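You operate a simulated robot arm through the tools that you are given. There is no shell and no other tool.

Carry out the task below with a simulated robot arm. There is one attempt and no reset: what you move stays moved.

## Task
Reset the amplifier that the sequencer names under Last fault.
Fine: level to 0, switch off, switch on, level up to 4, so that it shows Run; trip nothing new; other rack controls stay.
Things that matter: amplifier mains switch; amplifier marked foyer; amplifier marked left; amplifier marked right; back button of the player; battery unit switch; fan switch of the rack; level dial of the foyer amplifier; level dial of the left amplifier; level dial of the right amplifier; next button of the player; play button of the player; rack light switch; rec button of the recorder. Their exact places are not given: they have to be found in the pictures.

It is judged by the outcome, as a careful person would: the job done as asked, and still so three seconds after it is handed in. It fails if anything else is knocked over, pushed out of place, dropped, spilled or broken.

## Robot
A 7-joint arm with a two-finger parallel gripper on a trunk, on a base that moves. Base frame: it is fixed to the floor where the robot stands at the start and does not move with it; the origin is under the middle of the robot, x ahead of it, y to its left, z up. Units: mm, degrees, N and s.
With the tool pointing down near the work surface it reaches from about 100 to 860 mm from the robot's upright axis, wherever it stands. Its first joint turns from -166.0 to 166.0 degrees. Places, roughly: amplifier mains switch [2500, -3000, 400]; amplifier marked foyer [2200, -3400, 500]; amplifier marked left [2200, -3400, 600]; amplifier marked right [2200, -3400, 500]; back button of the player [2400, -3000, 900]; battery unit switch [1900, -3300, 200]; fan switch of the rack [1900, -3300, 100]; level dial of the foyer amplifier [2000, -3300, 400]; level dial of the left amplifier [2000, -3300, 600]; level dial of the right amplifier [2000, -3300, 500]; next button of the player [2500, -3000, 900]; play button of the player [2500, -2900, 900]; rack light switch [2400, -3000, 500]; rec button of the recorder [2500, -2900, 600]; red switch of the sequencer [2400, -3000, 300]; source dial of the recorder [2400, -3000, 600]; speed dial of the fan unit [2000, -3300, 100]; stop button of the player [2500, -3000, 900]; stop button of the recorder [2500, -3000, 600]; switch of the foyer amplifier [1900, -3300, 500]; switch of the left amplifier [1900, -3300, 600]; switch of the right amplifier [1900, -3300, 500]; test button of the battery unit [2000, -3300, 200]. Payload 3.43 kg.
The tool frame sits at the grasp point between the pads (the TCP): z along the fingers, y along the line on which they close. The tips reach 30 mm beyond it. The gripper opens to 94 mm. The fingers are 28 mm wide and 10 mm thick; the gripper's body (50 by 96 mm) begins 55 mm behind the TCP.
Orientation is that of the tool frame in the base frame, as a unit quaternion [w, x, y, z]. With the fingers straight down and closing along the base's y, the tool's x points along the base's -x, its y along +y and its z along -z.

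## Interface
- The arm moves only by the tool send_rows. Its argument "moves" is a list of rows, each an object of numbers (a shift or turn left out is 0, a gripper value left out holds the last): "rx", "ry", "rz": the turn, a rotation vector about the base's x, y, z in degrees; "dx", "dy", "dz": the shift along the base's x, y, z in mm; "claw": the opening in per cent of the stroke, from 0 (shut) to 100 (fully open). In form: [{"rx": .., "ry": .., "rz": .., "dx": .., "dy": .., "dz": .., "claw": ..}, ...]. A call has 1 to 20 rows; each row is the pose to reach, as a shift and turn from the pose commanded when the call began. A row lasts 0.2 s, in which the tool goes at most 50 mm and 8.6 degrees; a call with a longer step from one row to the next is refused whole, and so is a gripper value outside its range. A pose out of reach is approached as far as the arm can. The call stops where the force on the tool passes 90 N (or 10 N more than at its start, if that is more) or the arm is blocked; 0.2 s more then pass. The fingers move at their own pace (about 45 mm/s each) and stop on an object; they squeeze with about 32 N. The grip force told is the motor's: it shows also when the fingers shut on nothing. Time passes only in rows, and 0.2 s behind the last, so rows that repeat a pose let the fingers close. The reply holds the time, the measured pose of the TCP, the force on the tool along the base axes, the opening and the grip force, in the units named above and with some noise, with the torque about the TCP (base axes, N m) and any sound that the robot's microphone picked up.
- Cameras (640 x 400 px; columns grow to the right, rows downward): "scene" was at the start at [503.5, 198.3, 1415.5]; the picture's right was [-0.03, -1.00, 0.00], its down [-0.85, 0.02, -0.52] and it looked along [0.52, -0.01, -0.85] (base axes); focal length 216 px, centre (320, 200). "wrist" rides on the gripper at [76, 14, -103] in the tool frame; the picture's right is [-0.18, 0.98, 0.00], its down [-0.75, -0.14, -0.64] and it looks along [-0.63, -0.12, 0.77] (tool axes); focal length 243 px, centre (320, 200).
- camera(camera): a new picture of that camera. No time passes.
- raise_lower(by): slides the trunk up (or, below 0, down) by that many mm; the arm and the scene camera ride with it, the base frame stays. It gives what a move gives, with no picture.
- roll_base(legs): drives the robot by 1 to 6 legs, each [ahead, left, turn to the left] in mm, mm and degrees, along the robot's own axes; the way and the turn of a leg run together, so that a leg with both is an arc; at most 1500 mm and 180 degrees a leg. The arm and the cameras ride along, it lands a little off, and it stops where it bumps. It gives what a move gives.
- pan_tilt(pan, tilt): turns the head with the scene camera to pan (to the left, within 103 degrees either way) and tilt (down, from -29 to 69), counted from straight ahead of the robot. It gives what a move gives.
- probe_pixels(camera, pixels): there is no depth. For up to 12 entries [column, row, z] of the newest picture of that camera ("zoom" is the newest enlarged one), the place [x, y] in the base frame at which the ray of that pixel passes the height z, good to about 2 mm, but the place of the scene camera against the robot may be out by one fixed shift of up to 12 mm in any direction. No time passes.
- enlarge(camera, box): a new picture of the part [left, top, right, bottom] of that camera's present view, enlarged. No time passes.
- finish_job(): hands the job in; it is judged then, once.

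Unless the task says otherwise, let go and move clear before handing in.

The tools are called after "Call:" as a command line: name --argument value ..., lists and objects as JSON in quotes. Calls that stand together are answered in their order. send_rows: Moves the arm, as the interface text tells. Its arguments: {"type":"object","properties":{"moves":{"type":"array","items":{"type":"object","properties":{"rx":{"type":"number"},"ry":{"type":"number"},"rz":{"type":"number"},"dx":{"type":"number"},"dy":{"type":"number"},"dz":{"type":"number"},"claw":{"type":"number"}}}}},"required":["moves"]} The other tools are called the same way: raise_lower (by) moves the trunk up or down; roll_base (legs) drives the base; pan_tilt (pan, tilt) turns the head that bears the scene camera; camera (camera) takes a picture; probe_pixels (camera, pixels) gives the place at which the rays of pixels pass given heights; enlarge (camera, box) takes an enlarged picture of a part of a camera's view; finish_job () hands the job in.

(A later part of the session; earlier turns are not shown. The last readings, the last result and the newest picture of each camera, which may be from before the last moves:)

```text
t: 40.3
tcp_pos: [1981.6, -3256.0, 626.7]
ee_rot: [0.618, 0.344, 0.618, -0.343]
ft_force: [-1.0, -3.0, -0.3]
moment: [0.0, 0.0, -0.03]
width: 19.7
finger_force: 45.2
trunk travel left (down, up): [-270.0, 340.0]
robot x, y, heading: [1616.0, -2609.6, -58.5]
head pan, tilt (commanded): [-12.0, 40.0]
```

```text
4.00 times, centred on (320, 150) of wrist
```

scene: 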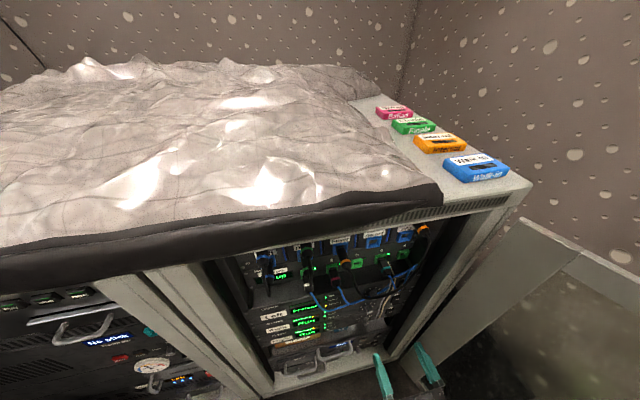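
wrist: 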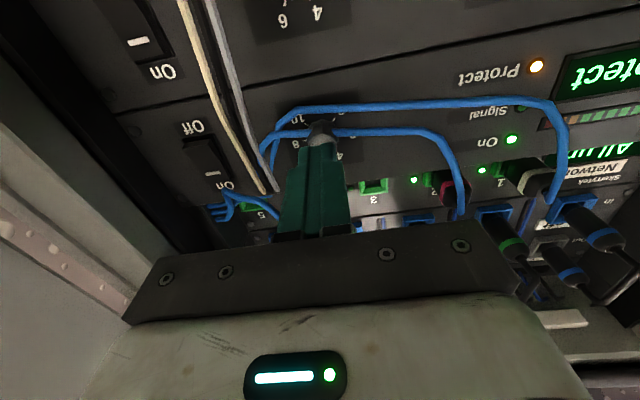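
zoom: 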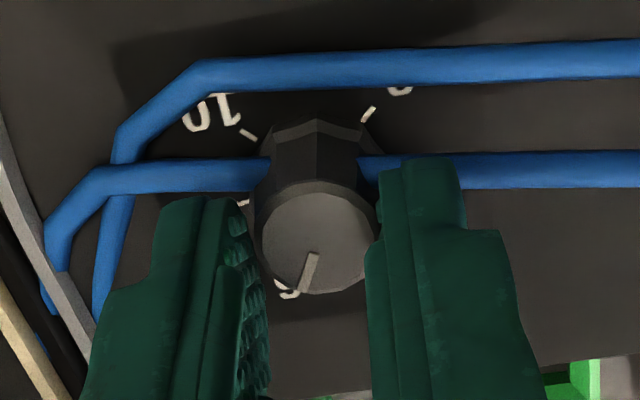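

The knob is gripped (width 19.7 mm). I'll roll 24° anticlockwise as a trial and check that the pointer follows.

Call:
send_rows --moves '[{"claw": 0, "rx": -3.16, "ry": 5.1}, {"claw": 0, "rx": -6.31, "ry": 10.2}, {"claw": 0, "rx": -9.47, "ry": 15.3}, {"claw": 0, "rx": -12.62, "ry": 20.4}, {"claw": 0, "rx": -12.62, "ry": 20.4}]'

Call:
camera --camera "wrist"

Call:
enlarge --camera "wrist" --box '[240, 100, 400, 200]'

```text
t: 41.5
tcp_pos: [1981.4, -3257.1, 625.9]
ee_rot: [0.533, 0.21, 0.675, -0.465]
ft_force: [-7.1, 6.0, 7.3]
moment: [-0.4, -0.26, 0.06]
width: 19.8
finger_force: 44.9
trunk travel left (down, up): [-270.0, 340.0]
robot x, y, heading: [1611.8, -2611.9, -58.6]
head pan, tilt (commanded): [-12.0, 40.0]
```

```text
taken
```

wrist: 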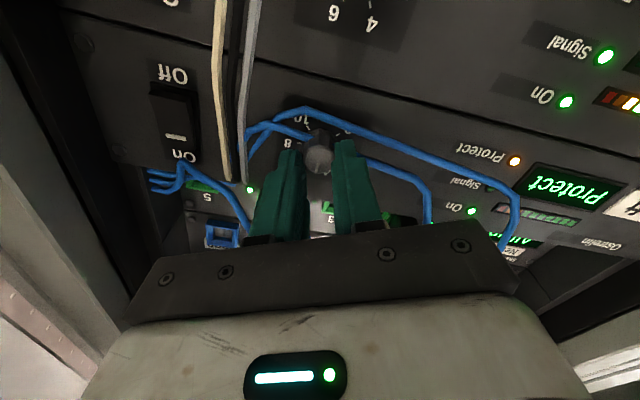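

```text
4.00 times, centred on (320, 150) of wrist
```

zoom: 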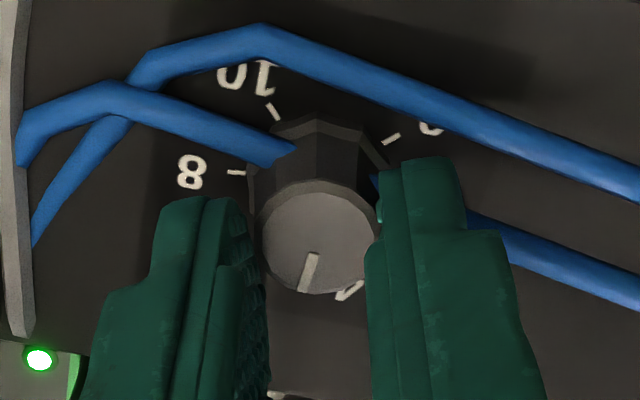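

The pointer follows the gripper (now between 6 and 4). I'll continue anticlockwise another 48°.

Call:
send_rows --moves '[{"claw": 0, "rx": -3.16, "ry": 5.1}, {"claw": 0, "rx": -6.31, "ry": 10.2}, {"claw": 0, "rx": -9.47, "ry": 15.3}, {"claw": 0, "rx": -12.62, "ry": 20.4}, {"claw": 0, "rx": -15.78, "ry": 25.5}, {"claw": 0, "rx": -18.94, "ry": 30.6}, {"claw": 0, "rx": -22.09, "ry": 35.7}, {"claw": 0, "rx": -25.25, "ry": 40.8}, {"claw": 0, "rx": -25.25, "ry": 40.8}]'

Call:
camera --camera "wrist"

Call:
enlarge --camera "wrist" --box '[240, 100, 400, 200]'

Call:
camera --camera "scene"

```text
t: 43.5
tcp_pos: [1982.8, -3257.2, 625.2]
ee_rot: [0.298, -0.084, 0.703, -0.64]
ft_force: [-12.2, 26.9, -12.5]
moment: [0.41, 0.23, -0.19]
width: 20.0
finger_force: 45.3
trunk travel left (down, up): [-270.0, 340.0]
robot x, y, heading: [1615.4, -2612.2, -58.2]
head pan, tilt (commanded): [-12.0, 40.0]
```

```text
taken
```

wrist: 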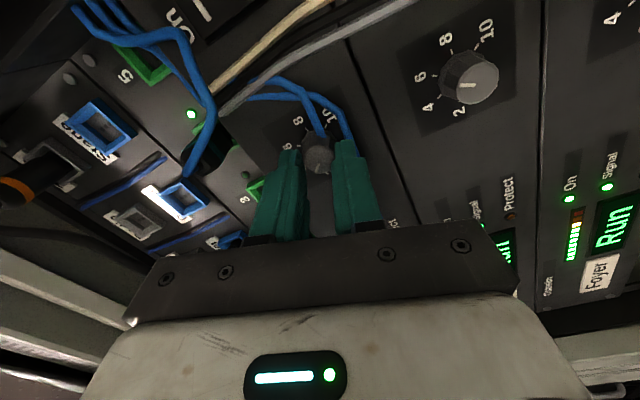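

```text
4.00 times, centred on (320, 150) of wrist
```

zoom: 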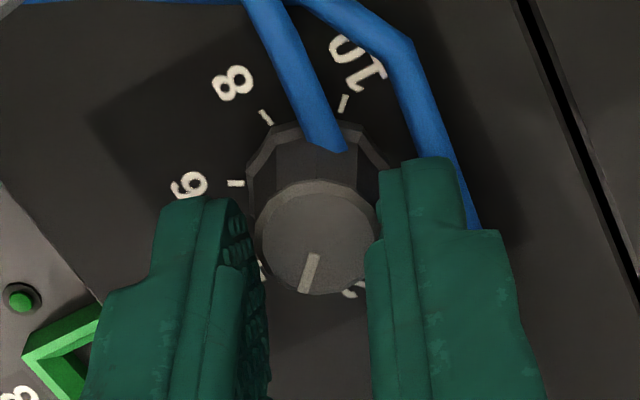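

```text
taken
```

scene: 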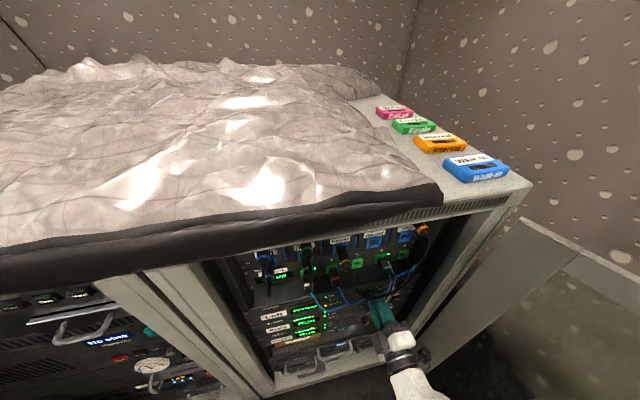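

The pointer has turned with the tool by 72° in all (toward 3–4 on the dial); force has built up to about 30 N axially, so I'll open a little to relieve it and check the centering.

Call:
send_rows --moves '[{"claw": 28}, {"claw": 28}, {"claw": 28}]'

Call:
enlarge --camera "wrist" --box '[240, 100, 400, 200]'

```text
t: 44.3
tcp_pos: [1981.0, -3259.0, 627.5]
ee_rot: [0.299, -0.083, 0.702, -0.641]
ft_force: [-0.3, 0.4, -0.3]
moment: [-0.01, 0.04, -0.02]
width: 26.5
finger_force: 0.1
trunk travel left (down, up): [-270.0, 340.0]
robot x, y, heading: [1612.8, -2612.3, -58.2]
head pan, tilt (commanded): [-12.0, 40.0]
```

```text
4.00 times, centred on (320, 150) of wrist
```

zoom: 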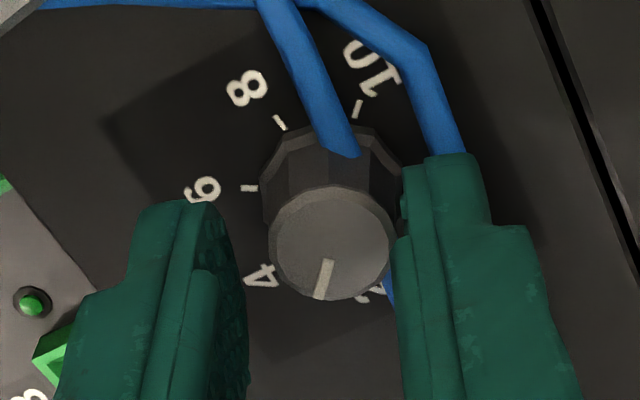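

Force dropped to zero once open, so nothing else is being touched; the knob sits about 1.5 mm right and low of the tool's axis. I'll shift the TCP by that, regrip, and roll on 48°.

Call:
send_rows --moves '[{"dx": -1.2, "dy": -0.7, "dz": -1.5, "claw": 28}, {"dx": -1.2, "dy": -0.7, "dz": -1.5, "claw": 0}, {"dx": -1.2, "dy": -0.7, "dz": -1.5, "claw": 0}, {"dx": -1.2, "dy": -0.7, "dz": -1.5, "claw": 0}, {"dx": -1.2, "dy": -0.7, "dz": -1.5, "claw": 0, "rx": -3.16, "ry": 5.1}, {"dx": -1.2, "dy": -0.7, "dz": -1.5, "claw": 0, "rx": -6.31, "ry": 10.2}, {"dx": -1.2, "dy": -0.7, "dz": -1.5, "claw": 0, "rx": -9.47, "ry": 15.3}, {"dx": -1.2, "dy": -0.7, "dz": -1.5, "claw": 0, "rx": -12.62, "ry": 20.4}, {"dx": -1.2, "dy": -0.7, "dz": -1.5, "claw": 0, "rx": -15.78, "ry": 25.5}, {"dx": -1.2, "dy": -0.7, "dz": -1.5, "claw": 0, "rx": -18.94, "ry": 30.6}, {"dx": -1.2, "dy": -0.7, "dz": -1.5, "claw": 0, "rx": -22.09, "ry": 35.7}, {"dx": -1.2, "dy": -0.7, "dz": -1.5, "claw": 0, "rx": -25.25, "ry": 40.8}, {"dx": -1.2, "dy": -0.7, "dz": -1.5, "claw": 0, "rx": -25.25, "ry": 40.8}]'

Call:
camera --camera "wrist"

Call:
enlarge --camera "wrist" --box '[240, 100, 400, 200]'

```text
t: 47.1
tcp_pos: [1980.5, -3257.0, 625.6]
ee_rot: [-0.011, 0.361, -0.607, 0.708]
ft_force: [16.1, -22.7, 11.6]
moment: [-0.4, -0.32, -0.19]
width: 19.9
finger_force: 45.1
trunk travel left (down, up): [-270.0, 340.0]
robot x, y, heading: [1611.2, -2611.6, -58.4]
head pan, tilt (commanded): [-12.0, 40.0]
```

```text
taken
```

wrist: 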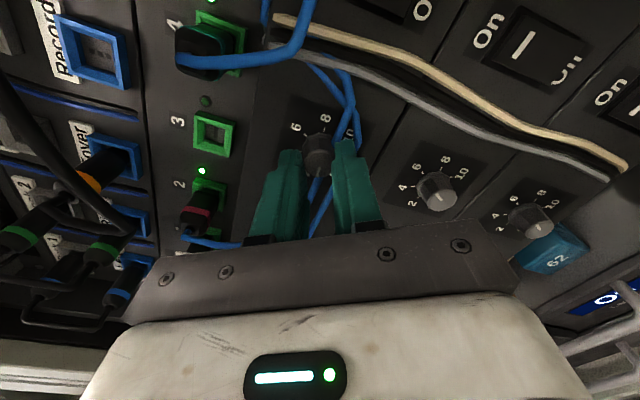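

```text
4.00 times, centred on (320, 150) of wrist
```

zoom: 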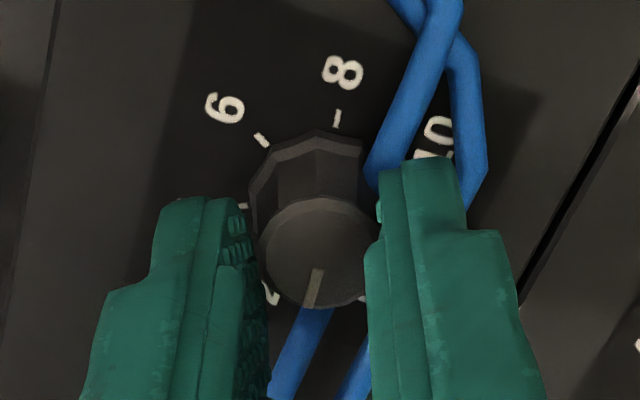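

Now turned 120° in all (pointer between 2 and 0); the force changed sign, so it comes from slight axis misalignment. I'll relieve by reopening and look again.

Call:
send_rows --moves '[{"claw": 28}, {"claw": 28}, {"claw": 28}]'

Call:
enlarge --camera "wrist" --box '[240, 100, 400, 200]'

```text
t: 47.9
tcp_pos: [1979.8, -3257.4, 624.2]
ee_rot: [-0.012, 0.361, -0.608, 0.707]
ft_force: [-0.8, 0.3, 0.4]
moment: [-0.02, 0.02, 0.0]
width: 26.3
finger_force: 0.1
trunk travel left (down, up): [-270.0, 340.0]
robot x, y, heading: [1613.6, -2614.7, -58.3]
head pan, tilt (commanded): [-12.0, 40.0]
```

```text
4.00 times, centred on (320, 150) of wrist
```

zoom: 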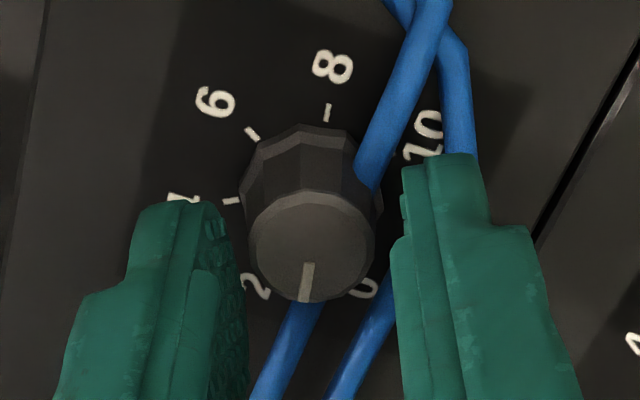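

Knob is now about 1.3 mm high of the axis; I'll correct by +1.3 mm, regrip and roll on 36°.

Call:
send_rows --moves '[{"dz": 1.3, "claw": 28}, {"dz": 1.3, "claw": 0}, {"dz": 1.3, "claw": 0}, {"dz": 1.3, "claw": 0}, {"dz": 1.3, "claw": 0, "rx": -3.16, "ry": 5.1}, {"dz": 1.3, "claw": 0, "rx": -6.31, "ry": 10.2}, {"dz": 1.3, "claw": 0, "rx": -9.47, "ry": 15.3}, {"dz": 1.3, "claw": 0, "rx": -12.62, "ry": 20.4}, {"dz": 1.3, "claw": 0, "rx": -15.78, "ry": 25.5}, {"dz": 1.3, "claw": 0, "rx": -18.94, "ry": 30.6}, {"dz": 1.3, "claw": 0, "rx": -18.94, "ry": 30.6}]'

Call:
camera --camera "wrist"

Call:
enlarge --camera "wrist" --box '[240, 100, 400, 200]'

```text
t: 50.3
tcp_pos: [1981.2, -3257.5, 627.6]
ee_rot: [0.207, 0.532, -0.466, 0.676]
ft_force: [2.4, 0.2, -3.8]
moment: [0.49, -0.24, 0.07]
width: 19.6
finger_force: 45.2
trunk travel left (down, up): [-270.0, 340.0]
robot x, y, heading: [1615.3, -2613.7, -58.5]
head pan, tilt (commanded): [-12.0, 40.0]
```

```text
taken
```

wrist: 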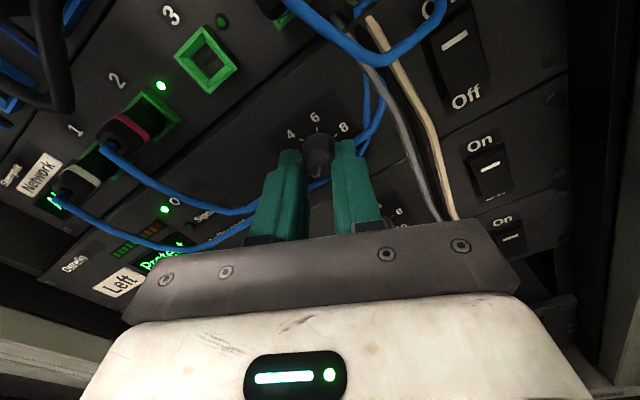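

```text
4.00 times, centred on (320, 150) of wrist
```

zoom: 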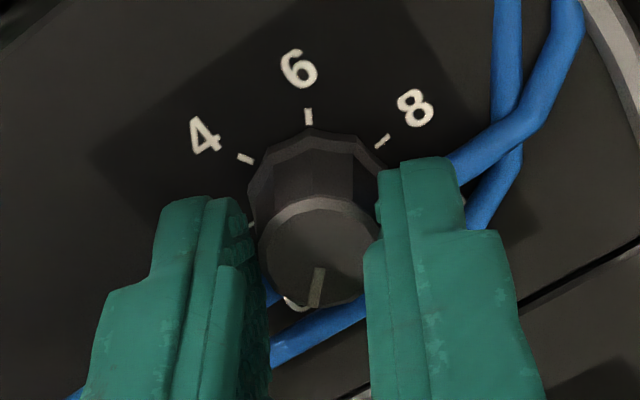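

The torque about the dial's axis rose to about 0.46 N·m, suggesting the stop at 0 is reached. I'll open and look where the pointer stands.

Call:
send_rows --moves '[{"claw": 30}, {"claw": 30}, {"claw": 30}]'

Call:
enlarge --camera "wrist" --box '[240, 100, 400, 200]'

```text
t: 51.1
tcp_pos: [1980.1, -3256.8, 626.5]
ee_rot: [0.207, 0.532, -0.466, 0.676]
ft_force: [-0.7, -0.4, 0.8]
moment: [-0.02, -0.02, 0.01]
width: 28.3
finger_force: 0.0
trunk travel left (down, up): [-270.0, 340.0]
robot x, y, heading: [1616.1, -2612.9, -58.5]
head pan, tilt (commanded): [-12.0, 40.0]
```

```text
4.00 times, centred on (320, 150) of wrist
```

zoom: 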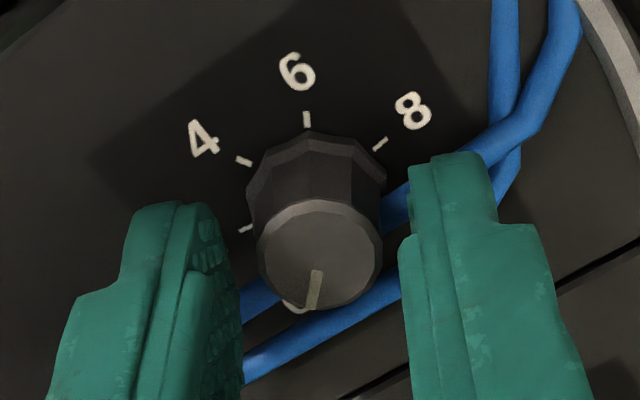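

The pointer is at the 0 mark (0 label half hidden at zoom (290, 303)), matching the stop felt. I'll back straight out 70 mm for a clear look at the dial, display and switch.

Call:
send_rows --moves '[{"dx": -7.4, "dy": 11.9, "claw": 30}, {"dx": -15.8, "dy": 25.5, "claw": 30}, {"dx": -26.4, "dy": 42.5, "claw": 30}, {"dx": -36.9, "dy": 59.5, "claw": 30}, {"dx": -47.4, "dy": 76.5, "claw": 30}, {"dx": -47.4, "dy": 76.5, "claw": 30}]'

Call:
camera --camera "wrist"

Call:
enlarge --camera "wrist" --box '[240, 60, 400, 160]'

Call:
enlarge --camera "wrist" --box '[340, 20, 580, 170]'

```text
t: 52.5
tcp_pos: [1934.0, -3182.1, 627.4]
ee_rot: [0.207, 0.532, -0.466, 0.676]
ft_force: [-0.4, -0.3, 1.4]
moment: [0.02, -0.02, 0.0]
width: 28.1
finger_force: 0.0
trunk travel left (down, up): [-270.0, 340.0]
robot x, y, heading: [1617.1, -2616.2, -58.8]
head pan, tilt (commanded): [-12.0, 40.0]
```

```text
taken
```

wrist: 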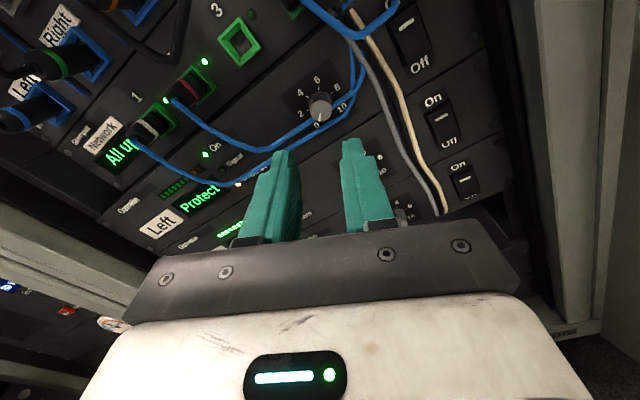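

```text
4.00 times, centred on (320, 110) of wrist
```

zoom: 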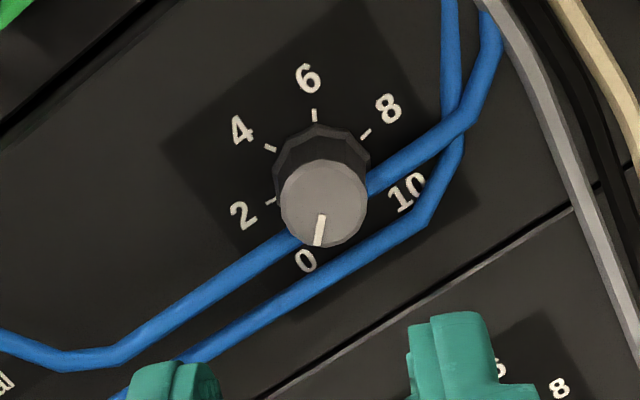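

```text
2.67 times, centred on (460, 95) of wrist
```

zoom: 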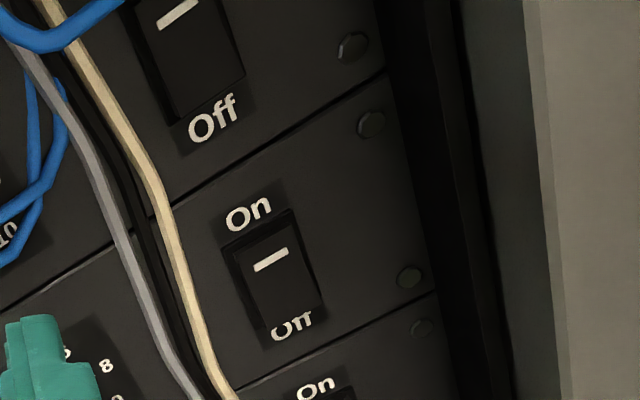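

The dial now reads 0 with the cables undisturbed. Triangulating the low blue loop puts it at z≈651, about 18 mm in front of the panel, just above the Left switch (center v≈-124, z≈628). I'll roll the tool so the fingers sit one above the other (10 mm thick tip), open 30 mm, and move in front of the switch's lower half.

Call:
send_rows --moves '[{"claw": 32, "rx": 4.34, "ry": -7.01}, {"claw": 32, "rx": 8.68, "ry": -14.03}, {"claw": 32, "rx": 13.02, "ry": -21.04}, {"claw": 32, "rx": 17.36, "ry": -28.05}, {"claw": 32, "rx": 21.7, "ry": -35.06}, {"claw": 32, "rx": 26.0, "ry": -42.1}, {"claw": 32, "rx": 30.4, "ry": -49.1}, {"claw": 32, "rx": 34.7, "ry": -56.1}, {"claw": 32, "rx": 34.7, "ry": -56.1, "dx": -20, "dy": -12.4, "dz": -10}, {"claw": 32, "rx": 34.7, "ry": -56.1, "dx": -40, "dy": -24.8, "dz": -20}, {"claw": 32, "rx": 34.7, "ry": -56.1, "dx": -60, "dy": -37.2, "dz": -30}, {"claw": 32, "rx": 34.7, "ry": -56.1, "dx": -77.3, "dy": -48, "dz": -30}, {"claw": 32, "rx": 34.7, "ry": -56.1, "dx": -77.3, "dy": -48, "dz": -30}]'

Call:
camera --camera "wrist"

Call:
enlarge --camera "wrist" --box '[240, 60, 400, 160]'

Call:
camera --camera "scene"

```text
t: 55.3
tcp_pos: [1854.2, -3229.8, 596.6]
ee_rot: [-0.194, 0.192, -0.68, 0.68]
ft_force: [0.1, -0.5, 0.0]
moment: [0.02, -0.01, 0.01]
width: 30.1
finger_force: 0.2
trunk travel left (down, up): [-270.0, 340.0]
robot x, y, heading: [1620.6, -2618.1, -58.7]
head pan, tilt (commanded): [-12.0, 40.0]
```

```text
taken
```

wrist: 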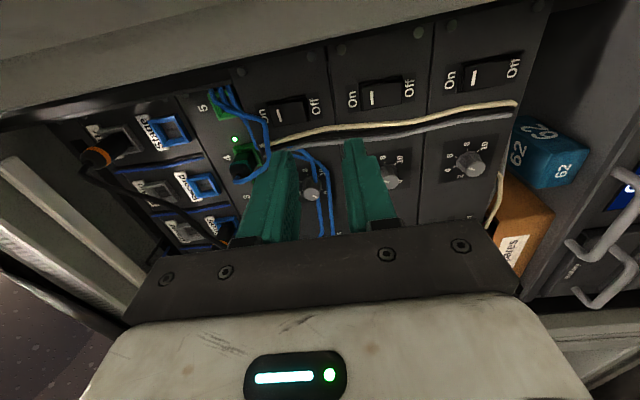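

```text
4.00 times, centred on (320, 110) of wrist
```

zoom: 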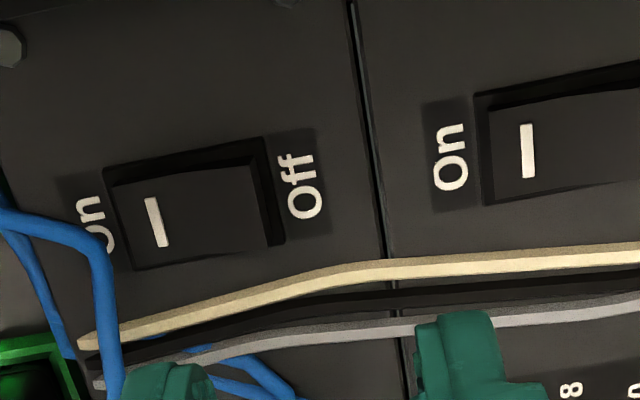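

```text
taken
```

scene: 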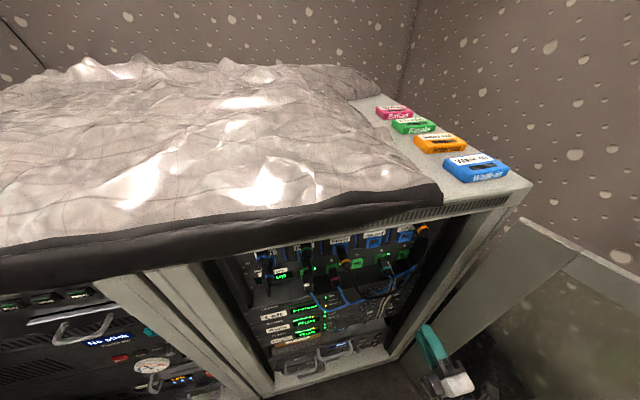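

From the right side I now see the Left switch (center near zoom (190, 213), Off end sticking out) and the blue cable above it; the upper finger is aimed at z≈617, the Off half. I'll move in to about 15 mm short and look.

Call:
send_rows --moves '[{"claw": 32, "dx": 10.5, "dy": -17}, {"claw": 32, "dx": 21.1, "dy": -34}, {"claw": 32, "dx": 31.6, "dy": -51}, {"claw": 32, "dx": 42.2, "dy": -68}, {"claw": 32, "dx": 44.8, "dy": -72.3}, {"claw": 32, "dx": 44.8, "dy": -72.3}]'

Call:
camera --camera "wrist"

Call:
enlarge --camera "wrist" --box '[200, 90, 400, 215]'

```text
t: 56.7
tcp_pos: [1900.8, -3301.5, 597.8]
ee_rot: [0.195, -0.192, 0.681, -0.68]
ft_force: [-0.5, 0.5, -0.7]
moment: [0.0, 0.02, -0.01]
width: 30.0
finger_force: 0.1
trunk travel left (down, up): [-270.0, 340.0]
robot x, y, heading: [1615.4, -2607.8, -58.4]
head pan, tilt (commanded): [-12.0, 40.0]
```

```text
taken
```

wrist: 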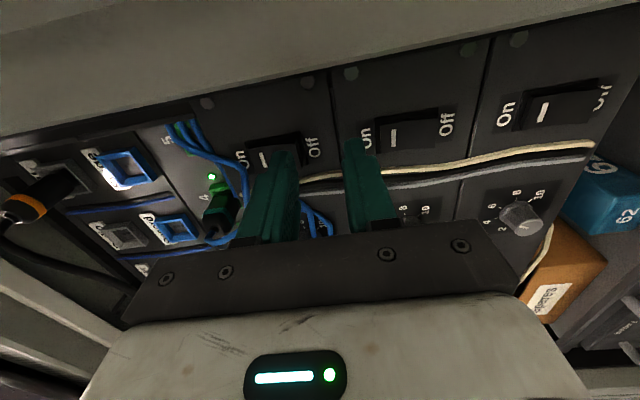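

```text
3.20 times, centred on (300, 152) of wrist
```

zoom: 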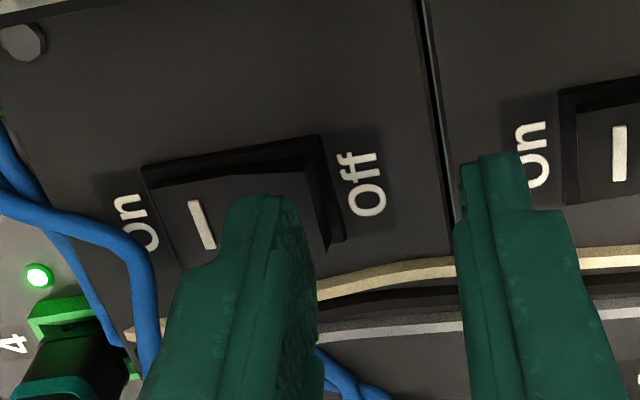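

The upper fingertip is in front of the Off half (right half of the rocker in the image), clear of the blue cable. I'll creep forward 8 mm and read the force.

Call:
send_rows --moves '[{"claw": 32, "dx": 1.05, "dy": -1.7}, {"claw": 32, "dx": 2.1, "dy": -3.4}, {"claw": 32, "dx": 3.16, "dy": -5.1}, {"claw": 32, "dx": 4.2, "dy": -6.8}, {"claw": 32, "dx": 4.2, "dy": -6.8}]'

Call:
enlarge --camera "wrist" --box '[200, 90, 400, 215]'

```text
t: 57.9
tcp_pos: [1906.0, -3308.7, 596.8]
ee_rot: [0.194, -0.192, 0.68, -0.68]
ft_force: [0.1, -0.2, 0.3]
moment: [0.05, 0.0, -0.01]
width: 30.0
finger_force: 0.0
trunk travel left (down, up): [-270.0, 340.0]
robot x, y, heading: [1616.1, -2612.8, -58.5]
head pan, tilt (commanded): [-12.0, 40.0]
```

```text
3.20 times, centred on (300, 152) of wrist
```

zoom: 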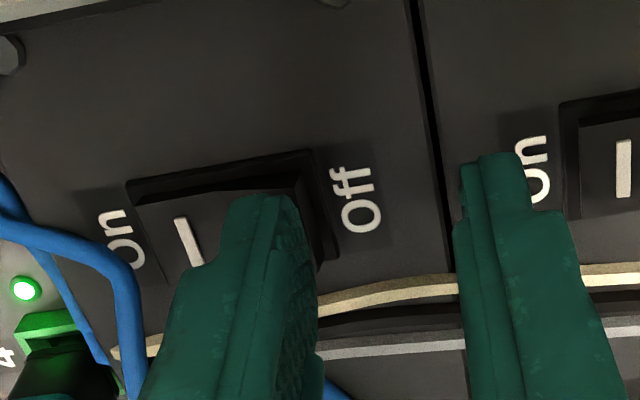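

No contact yet. I'll creep on.

Call:
send_rows --moves '[{"claw": 32, "dx": 0.8, "dy": -1.28}, {"claw": 32, "dx": 1.58, "dy": -2.55}, {"claw": 32, "dx": 1.58, "dy": -2.55}]'

Call:
enlarge --camera "wrist" --box '[200, 90, 400, 215]'

```text
t: 58.7
tcp_pos: [1905.8, -3312.0, 597.4]
ee_rot: [0.196, -0.193, 0.68, -0.68]
ft_force: [0.4, 0.0, 0.3]
moment: [0.02, 0.02, -0.02]
width: 30.2
finger_force: 0.1
trunk travel left (down, up): [-270.0, 340.0]
robot x, y, heading: [1615.5, -2618.4, -58.3]
head pan, tilt (commanded): [-12.0, 40.0]
```

```text
3.20 times, centred on (300, 152) of wrist
```

zoom: 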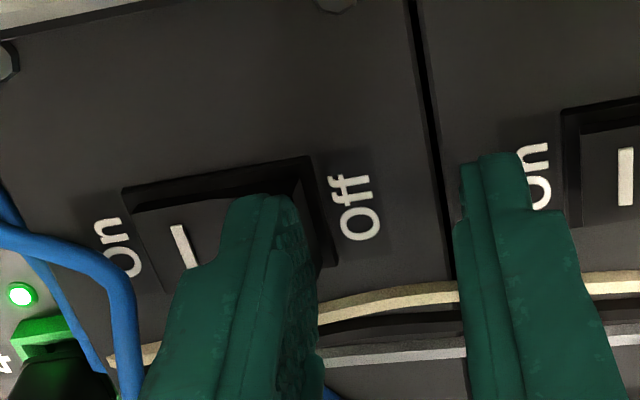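

Still no contact; another 3 mm.

Call:
send_rows --moves '[{"claw": 32, "dx": 0.8, "dy": -1.28}, {"claw": 32, "dx": 1.58, "dy": -2.55}, {"claw": 32, "dx": 1.58, "dy": -2.55}]'

Call:
enlarge --camera "wrist" --box '[200, 90, 400, 215]'

```text
t: 59.5
tcp_pos: [1907.2, -3312.1, 596.8]
ee_rot: [-0.194, 0.192, -0.68, 0.68]
ft_force: [0.7, -0.4, 0.9]
moment: [0.01, -0.01, -0.01]
width: 30.1
finger_force: 0.0
trunk travel left (down, up): [-270.0, 340.0]
robot x, y, heading: [1618.3, -2611.7, -58.5]
head pan, tilt (commanded): [-12.0, 40.0]
```

```text
3.20 times, centred on (300, 152) of wrist
```

zoom: 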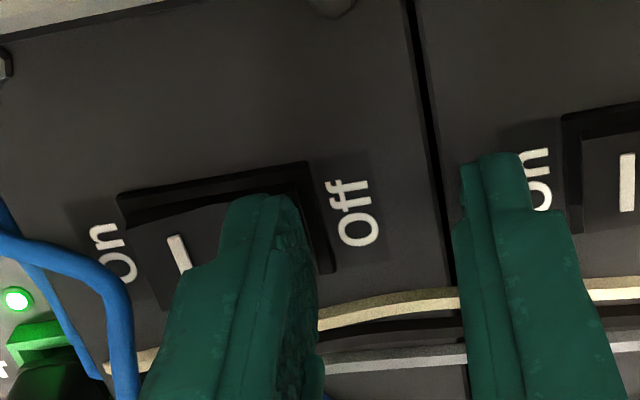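

Call:
send_rows --moves '[{"claw": 32, "dx": 0.8, "dy": -1.28}, {"claw": 32, "dx": 1.58, "dy": -2.55}, {"claw": 32, "dx": 1.58, "dy": -2.55}]'

Call:
enlarge --camera "wrist" --box '[200, 90, 400, 215]'

```text
t: 60.3
tcp_pos: [1907.8, -3313.4, 595.6]
ee_rot: [0.194, -0.193, 0.681, -0.679]
ft_force: [-32.4, 49.1, 0.0]
moment: [-1.34, -0.86, 0.26]
width: 30.3
finger_force: 0.2
trunk travel left (down, up): [-270.0, 340.0]
robot x, y, heading: [1617.5, -2614.9, -58.7]
head pan, tilt (commanded): [-12.0, 40.0]
```

```text
3.20 times, centred on (300, 152) of wrist
```

zoom: 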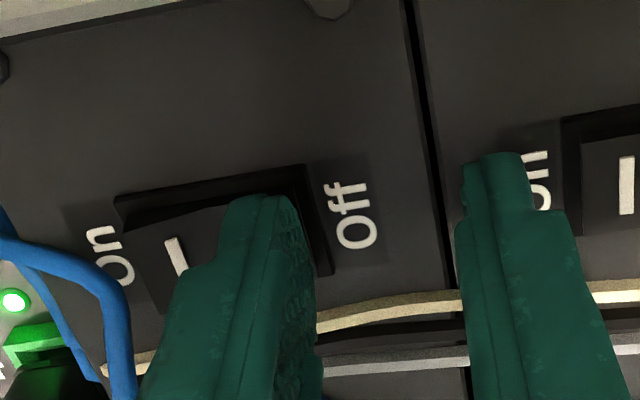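

Contact: about 59 N at the upper finger. I'll check with the scene camera whether the Left amp has gone off.

Call:
enlarge --camera "scene" --box '[240, 280, 400, 380]'

Call:
enlarge --camera "wrist" --box '[220, 120, 316, 180]'

```text
4.00 times, centred on (320, 330) of scene
```

zoom: 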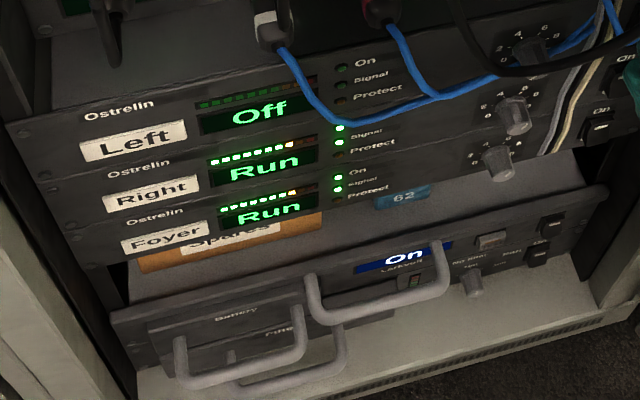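

```text
6.67 times, centred on (268, 150) of wrist
```

zoom: 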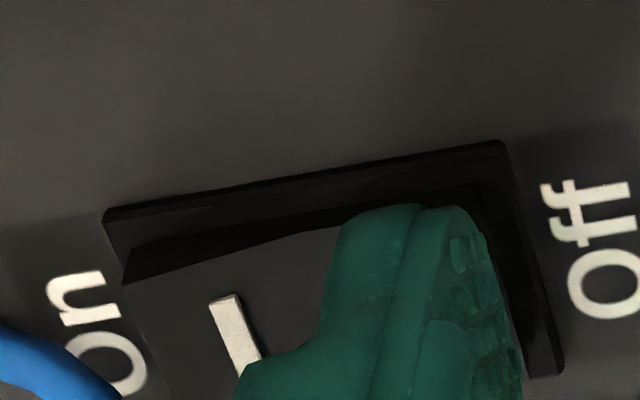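

The Left amp now shows "Off" while Right and Foyer still show Run. I'll back off 18 mm and raise 20 mm so the upper finger faces the On half, below the blue cable.

Call:
send_rows --moves '[{"claw": 32, "dx": -4.7, "dy": 7.65}, {"claw": 32, "dx": -9.5, "dy": 15.3}, {"claw": 32, "dx": -9.5, "dy": 15.3, "dz": 10}, {"claw": 32, "dx": -9.5, "dy": 15.3, "dz": 20}, {"claw": 32, "dx": -9.5, "dy": 15.3, "dz": 20}]'

Call:
camera --camera "wrist"

Call:
enlarge --camera "wrist" --box '[200, 90, 400, 215]'

Call:
enlarge --camera "scene" --box '[240, 280, 400, 380]'

```text
t: 61.5
tcp_pos: [1899.9, -3298.3, 617.2]
ee_rot: [0.194, -0.192, 0.681, -0.68]
ft_force: [0.6, 0.0, 0.6]
moment: [-0.04, -0.01, 0.02]
width: 30.2
finger_force: 0.1
trunk travel left (down, up): [-270.0, 340.0]
robot x, y, heading: [1618.0, -2610.0, -58.4]
head pan, tilt (commanded): [-12.0, 40.0]
```

```text
taken
```

wrist: 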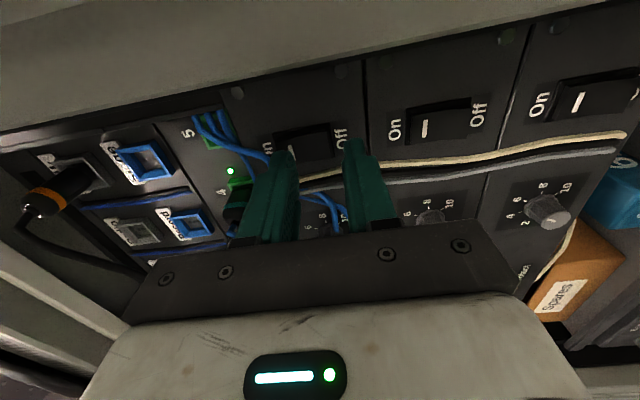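

```text
3.20 times, centred on (300, 152) of wrist
```

zoom: 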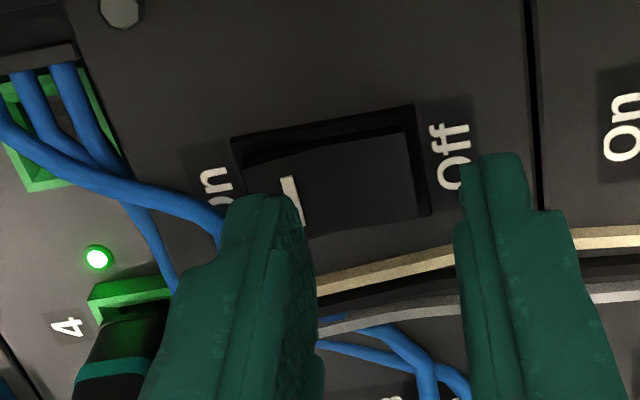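

```text
4.00 times, centred on (320, 330) of scene
```

zoom: 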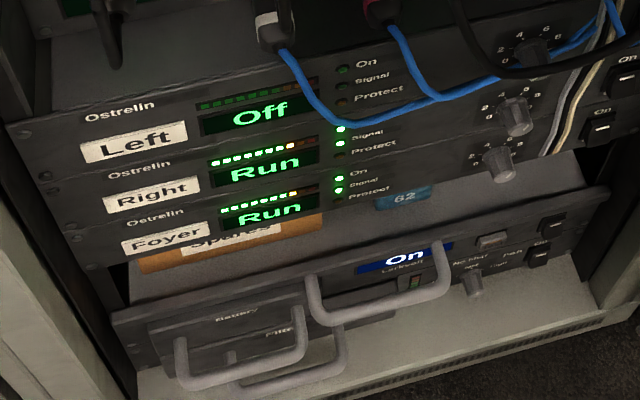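

Left stays Off and the upper finger now faces the On half; the blue cable passes a few mm above it. I'll lower 3 mm for more clearance and advance 12 mm.

Call:
send_rows --moves '[{"claw": 32, "dz": -3}, {"claw": 32, "dx": 2.1, "dy": -3.4, "dz": -3}, {"claw": 32, "dx": 4.2, "dy": -6.8, "dz": -3}, {"claw": 32, "dx": 6.3, "dy": -10.2, "dz": -3}, {"claw": 32, "dx": 6.3, "dy": -10.2, "dz": -3}]'

Call:
enlarge --camera "wrist" --box '[220, 110, 348, 190]'

```text
t: 62.7
tcp_pos: [1906.9, -3309.9, 613.2]
ee_rot: [0.195, -0.192, 0.68, -0.68]
ft_force: [-0.4, -0.2, -0.4]
moment: [0.0, 0.0, 0.01]
width: 29.9
finger_force: 0.0
trunk travel left (down, up): [-270.0, 340.0]
robot x, y, heading: [1615.5, -2615.6, -58.3]
head pan, tilt (commanded): [-12.0, 40.0]
```

```text
5.00 times, centred on (284, 150) of wrist
```

zoom: 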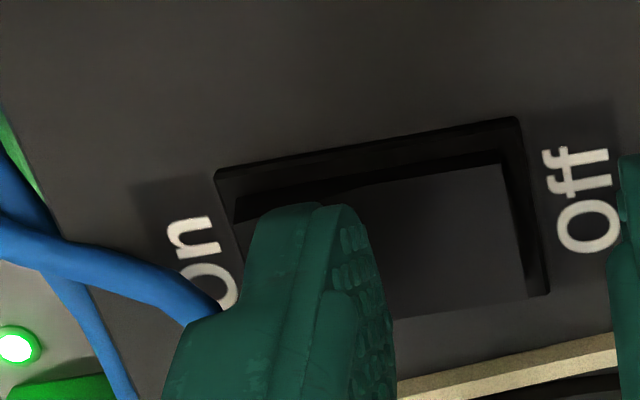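

No force, tip centered on the On half, cable to the side of the finger. I'll press on 4 mm at a time.

Call:
send_rows --moves '[{"claw": 32, "dx": 0.8, "dy": -1.28}, {"claw": 32, "dx": 1.58, "dy": -2.55}, {"claw": 32, "dx": 2.1, "dy": -3.4}, {"claw": 32, "dx": 2.1, "dy": -3.4}]'

Call:
enlarge --camera "scene" --box '[240, 280, 400, 380]'

```text
t: 63.7
tcp_pos: [1907.3, -3312.6, 611.4]
ee_rot: [0.194, -0.192, 0.68, -0.68]
ft_force: [-18.6, 27.7, 5.2]
moment: [-0.44, -0.61, 0.31]
width: 32.9
finger_force: 2.6
trunk travel left (down, up): [-270.0, 340.0]
robot x, y, heading: [1614.3, -2615.5, -58.3]
head pan, tilt (commanded): [-12.0, 40.0]
```

```text
4.00 times, centred on (320, 330) of scene
```

zoom: 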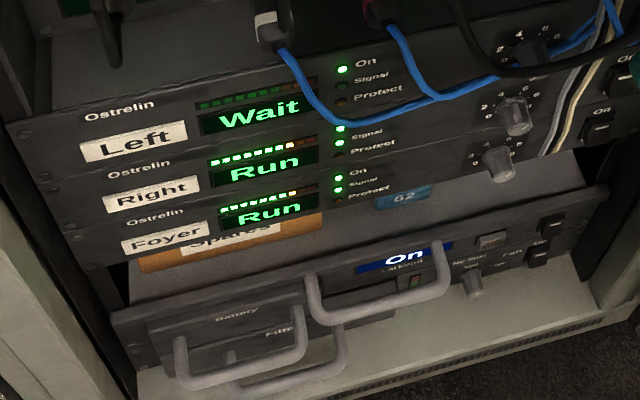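

The Left amp shows "Wait" with its On lamp lit: the switch is on. I'll back straight out and let time pass before touching the level.

Call:
send_rows --moves '[{"claw": 32, "dx": -4.7, "dy": 7.65}, {"claw": 32, "dx": -9.5, "dy": 15.3}, {"claw": 32, "dx": -20, "dy": 32.3}, {"claw": 32, "dx": -30.5, "dy": 49.3}, {"claw": 32, "dx": -41, "dy": 66.3}, {"claw": 32, "dx": -52, "dy": 83.9}, {"claw": 32, "dx": -52, "dy": 83.9}]'

Call:
camera --camera "wrist"

Call:
enlarge --camera "wrist" --box '[220, 60, 380, 160]'

Call:
enlarge --camera "scene" --box '[240, 280, 400, 380]'

```text
t: 65.3
tcp_pos: [1856.0, -3230.1, 612.4]
ee_rot: [0.195, -0.192, 0.68, -0.68]
ft_force: [-0.1, -0.2, -0.3]
moment: [0.04, 0.01, -0.02]
width: 30.3
finger_force: 0.0
trunk travel left (down, up): [-270.0, 340.0]
robot x, y, heading: [1615.0, -2612.2, -58.2]
head pan, tilt (commanded): [-12.0, 40.0]
```

```text
taken
```

wrist: 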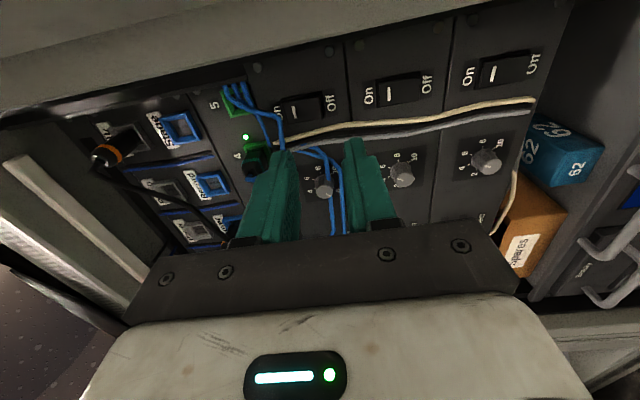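

```text
4.00 times, centred on (300, 110) of wrist
```

zoom: 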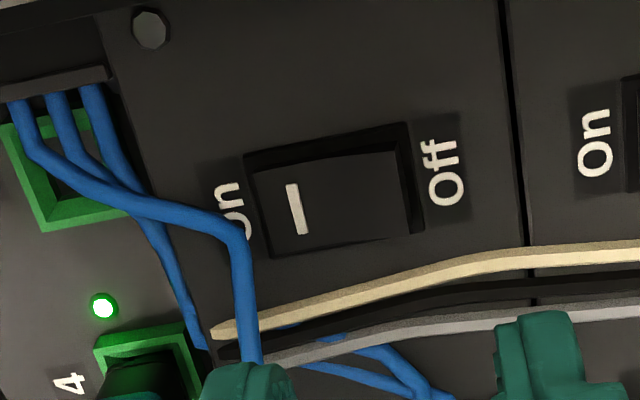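

```text
4.00 times, centred on (320, 330) of scene
```

zoom: 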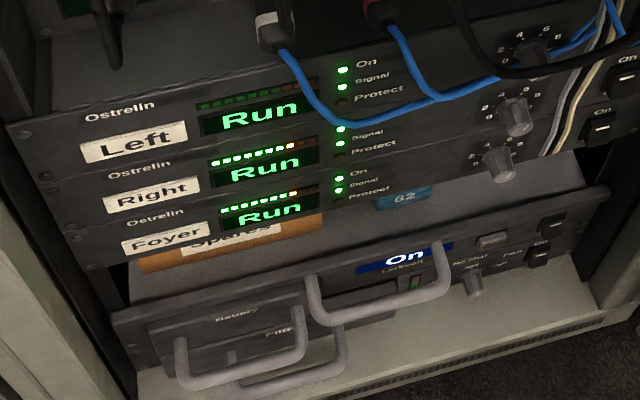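

Left shows "Run" with level at 0, and the cables look unmoved. Now I'll move back in front of the dial (fingers above and below it), about 15 mm short of the cap, and check centering.

Call:
send_rows --moves '[{"claw": 36, "dx": 26, "dy": 16.1, "dz": 4.6}, {"claw": 36, "dx": 52, "dy": 32.2, "dz": 9.2}, {"claw": 36, "dx": 77.9, "dy": 48.3, "dz": 13.9}, {"claw": 36, "dx": 87.4, "dy": 33, "dz": 13.9}, {"claw": 36, "dx": 96.9, "dy": 17.7, "dz": 13.9}, {"claw": 36, "dx": 106.4, "dy": 2.4, "dz": 13.9}, {"claw": 36, "dx": 114.8, "dy": -11.2, "dz": 13.9}, {"claw": 36, "dx": 114.8, "dy": -11.2, "dz": 13.9}]'

Call:
camera --camera "wrist"

Call:
enlarge --camera "wrist" --box '[240, 100, 400, 200]'

```text
t: 67.1
tcp_pos: [1973.3, -3241.2, 626.6]
ee_rot: [0.194, -0.192, 0.68, -0.68]
ft_force: [0.4, -0.2, -0.6]
moment: [0.0, -0.01, 0.0]
width: 34.0
finger_force: 0.1
trunk travel left (down, up): [-270.0, 340.0]
robot x, y, heading: [1616.9, -2612.8, -58.7]
head pan, tilt (commanded): [-12.0, 40.0]
```

```text
taken
```

wrist: 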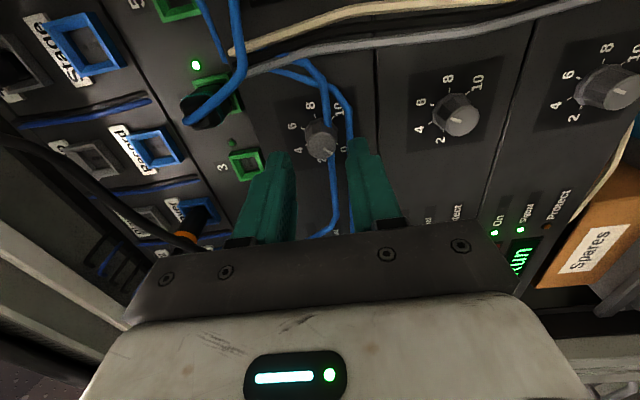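

```text
4.00 times, centred on (320, 150) of wrist
```

zoom: 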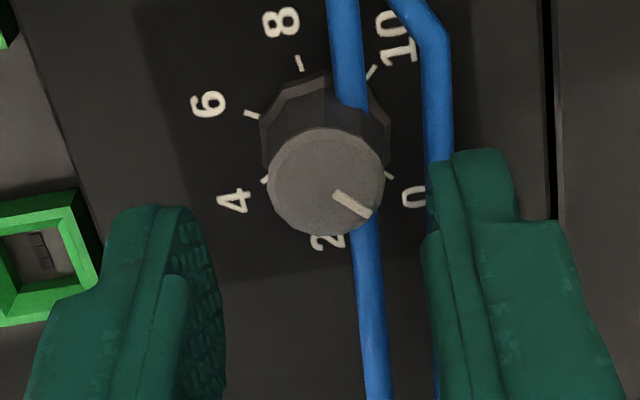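

The pointer is at 0 and the knob is centered between the fingers vertically, about 2 mm to the right sideways. I'll correct that, advance 20 mm to overlap the knob's front, and close.

Call:
send_rows --moves '[{"claw": 36, "dx": -1.5, "dy": -0.95, "dz": -0.3}, {"claw": 36, "dx": 2.0, "dy": -6.6, "dz": -0.3}, {"claw": 36, "dx": 5.5, "dy": -12.2, "dz": -0.3}, {"claw": 36, "dx": 9.0, "dy": -17.85, "dz": -0.3}, {"claw": 36, "dx": 9.0, "dy": -17.85, "dz": -0.3}]'

Call:
enlarge --camera "wrist" --box '[240, 100, 400, 200]'

```text
t: 68.3
tcp_pos: [1980.6, -3257.4, 626.8]
ee_rot: [0.194, -0.192, 0.68, -0.68]
ft_force: [-0.5, 0.2, -0.2]
moment: [-0.03, 0.0, -0.02]
width: 33.8
finger_force: 0.2
trunk travel left (down, up): [-270.0, 340.0]
robot x, y, heading: [1614.0, -2616.8, -58.5]
head pan, tilt (commanded): [-12.0, 40.0]
```

```text
4.00 times, centred on (320, 150) of wrist
```

zoom: 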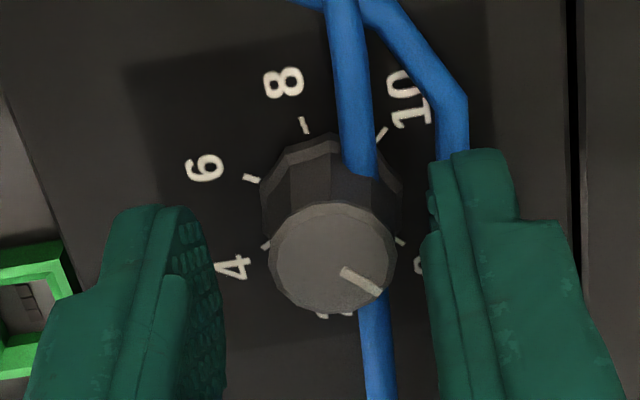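

Positions look good with no force. I'll close on the knob and roll 48° clockwise.

Call:
send_rows --moves '[{"claw": 0}, {"claw": 0}, {"claw": 0}, {"claw": 0}, {"claw": 0, "rx": 3.16, "ry": -5.1}, {"claw": 0, "rx": 6.31, "ry": -10.2}, {"claw": 0, "rx": 9.47, "ry": -15.3}, {"claw": 0, "rx": 12.62, "ry": -20.4}, {"claw": 0, "rx": 15.78, "ry": -25.5}, {"claw": 0, "rx": 18.94, "ry": -30.6}, {"claw": 0, "rx": 22.09, "ry": -35.7}, {"claw": 0, "rx": 25.25, "ry": -40.8}, {"claw": 0, "rx": 25.25, "ry": -40.8}]'

Call:
enlarge --camera "wrist" --box '[240, 100, 400, 200]'

Call:
enlarge --camera "scene" --box '[240, 280, 400, 380]'

```text
t: 71.1
tcp_pos: [1980.7, -3258.7, 623.9]
ee_rot: [0.453, 0.099, 0.703, -0.54]
ft_force: [-7.4, 17.8, -31.8]
moment: [0.61, 0.39, 0.35]
width: 19.6
finger_force: 45.0
trunk travel left (down, up): [-270.0, 340.0]
robot x, y, heading: [1614.9, -2613.6, -58.3]
head pan, tilt (commanded): [-12.0, 40.0]
```

```text
4.00 times, centred on (320, 150) of wrist
```

zoom: 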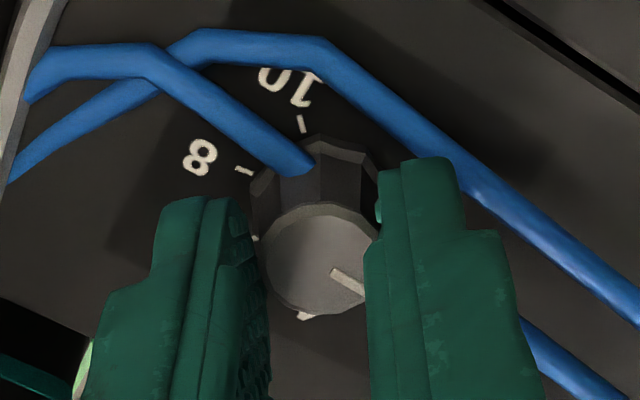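

```text
4.00 times, centred on (320, 330) of scene
```

zoom: 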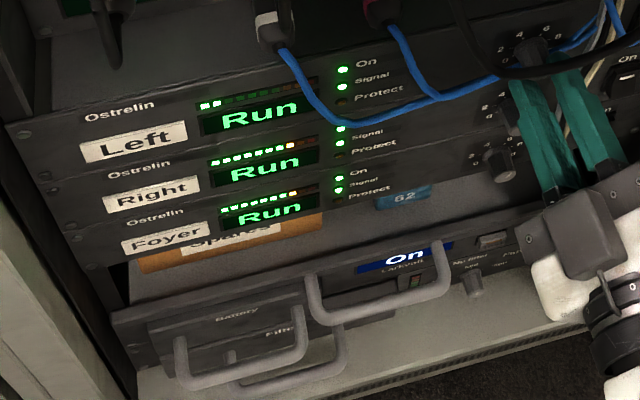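

The Left amp's meter has risen to two bars (level about 2) and it stays in Run. Force is about 37 N from off-centering, so I'll reopen to relieve and recentre.

Call:
send_rows --moves '[{"claw": 30}, {"claw": 30}, {"claw": 30}]'

Call:
enlarge --camera "wrist" --box '[240, 100, 400, 200]'

Call:
camera --camera "wrist"

```text
t: 71.9
tcp_pos: [1979.7, -3262.4, 628.4]
ee_rot: [0.454, 0.102, 0.699, -0.543]
ft_force: [0.2, -0.2, 0.2]
moment: [0.01, -0.01, 0.0]
width: 28.1
finger_force: 0.2
trunk travel left (down, up): [-270.0, 340.0]
robot x, y, heading: [1615.0, -2615.7, -58.5]
head pan, tilt (commanded): [-12.0, 40.0]
```

```text
4.00 times, centred on (320, 150) of wrist
```

zoom: 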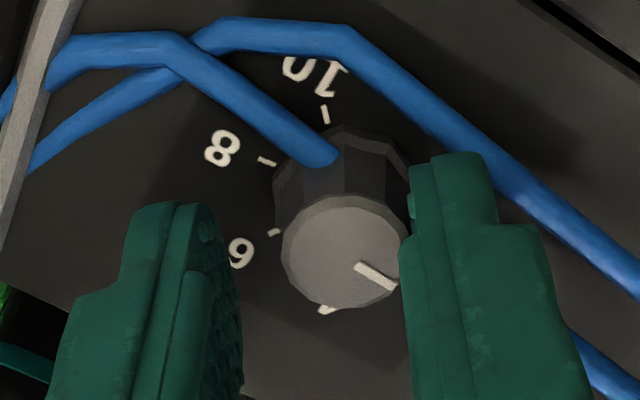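

```text
taken
```

wrist: 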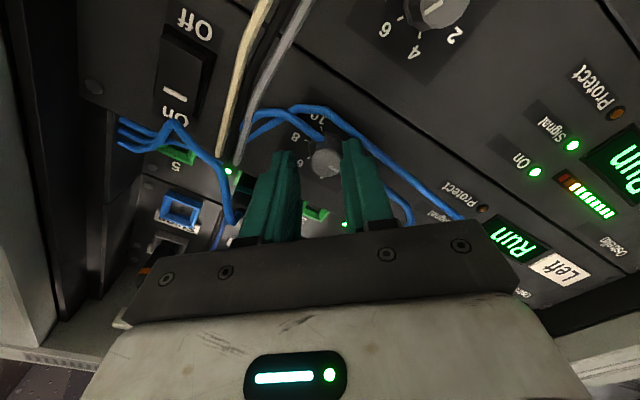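

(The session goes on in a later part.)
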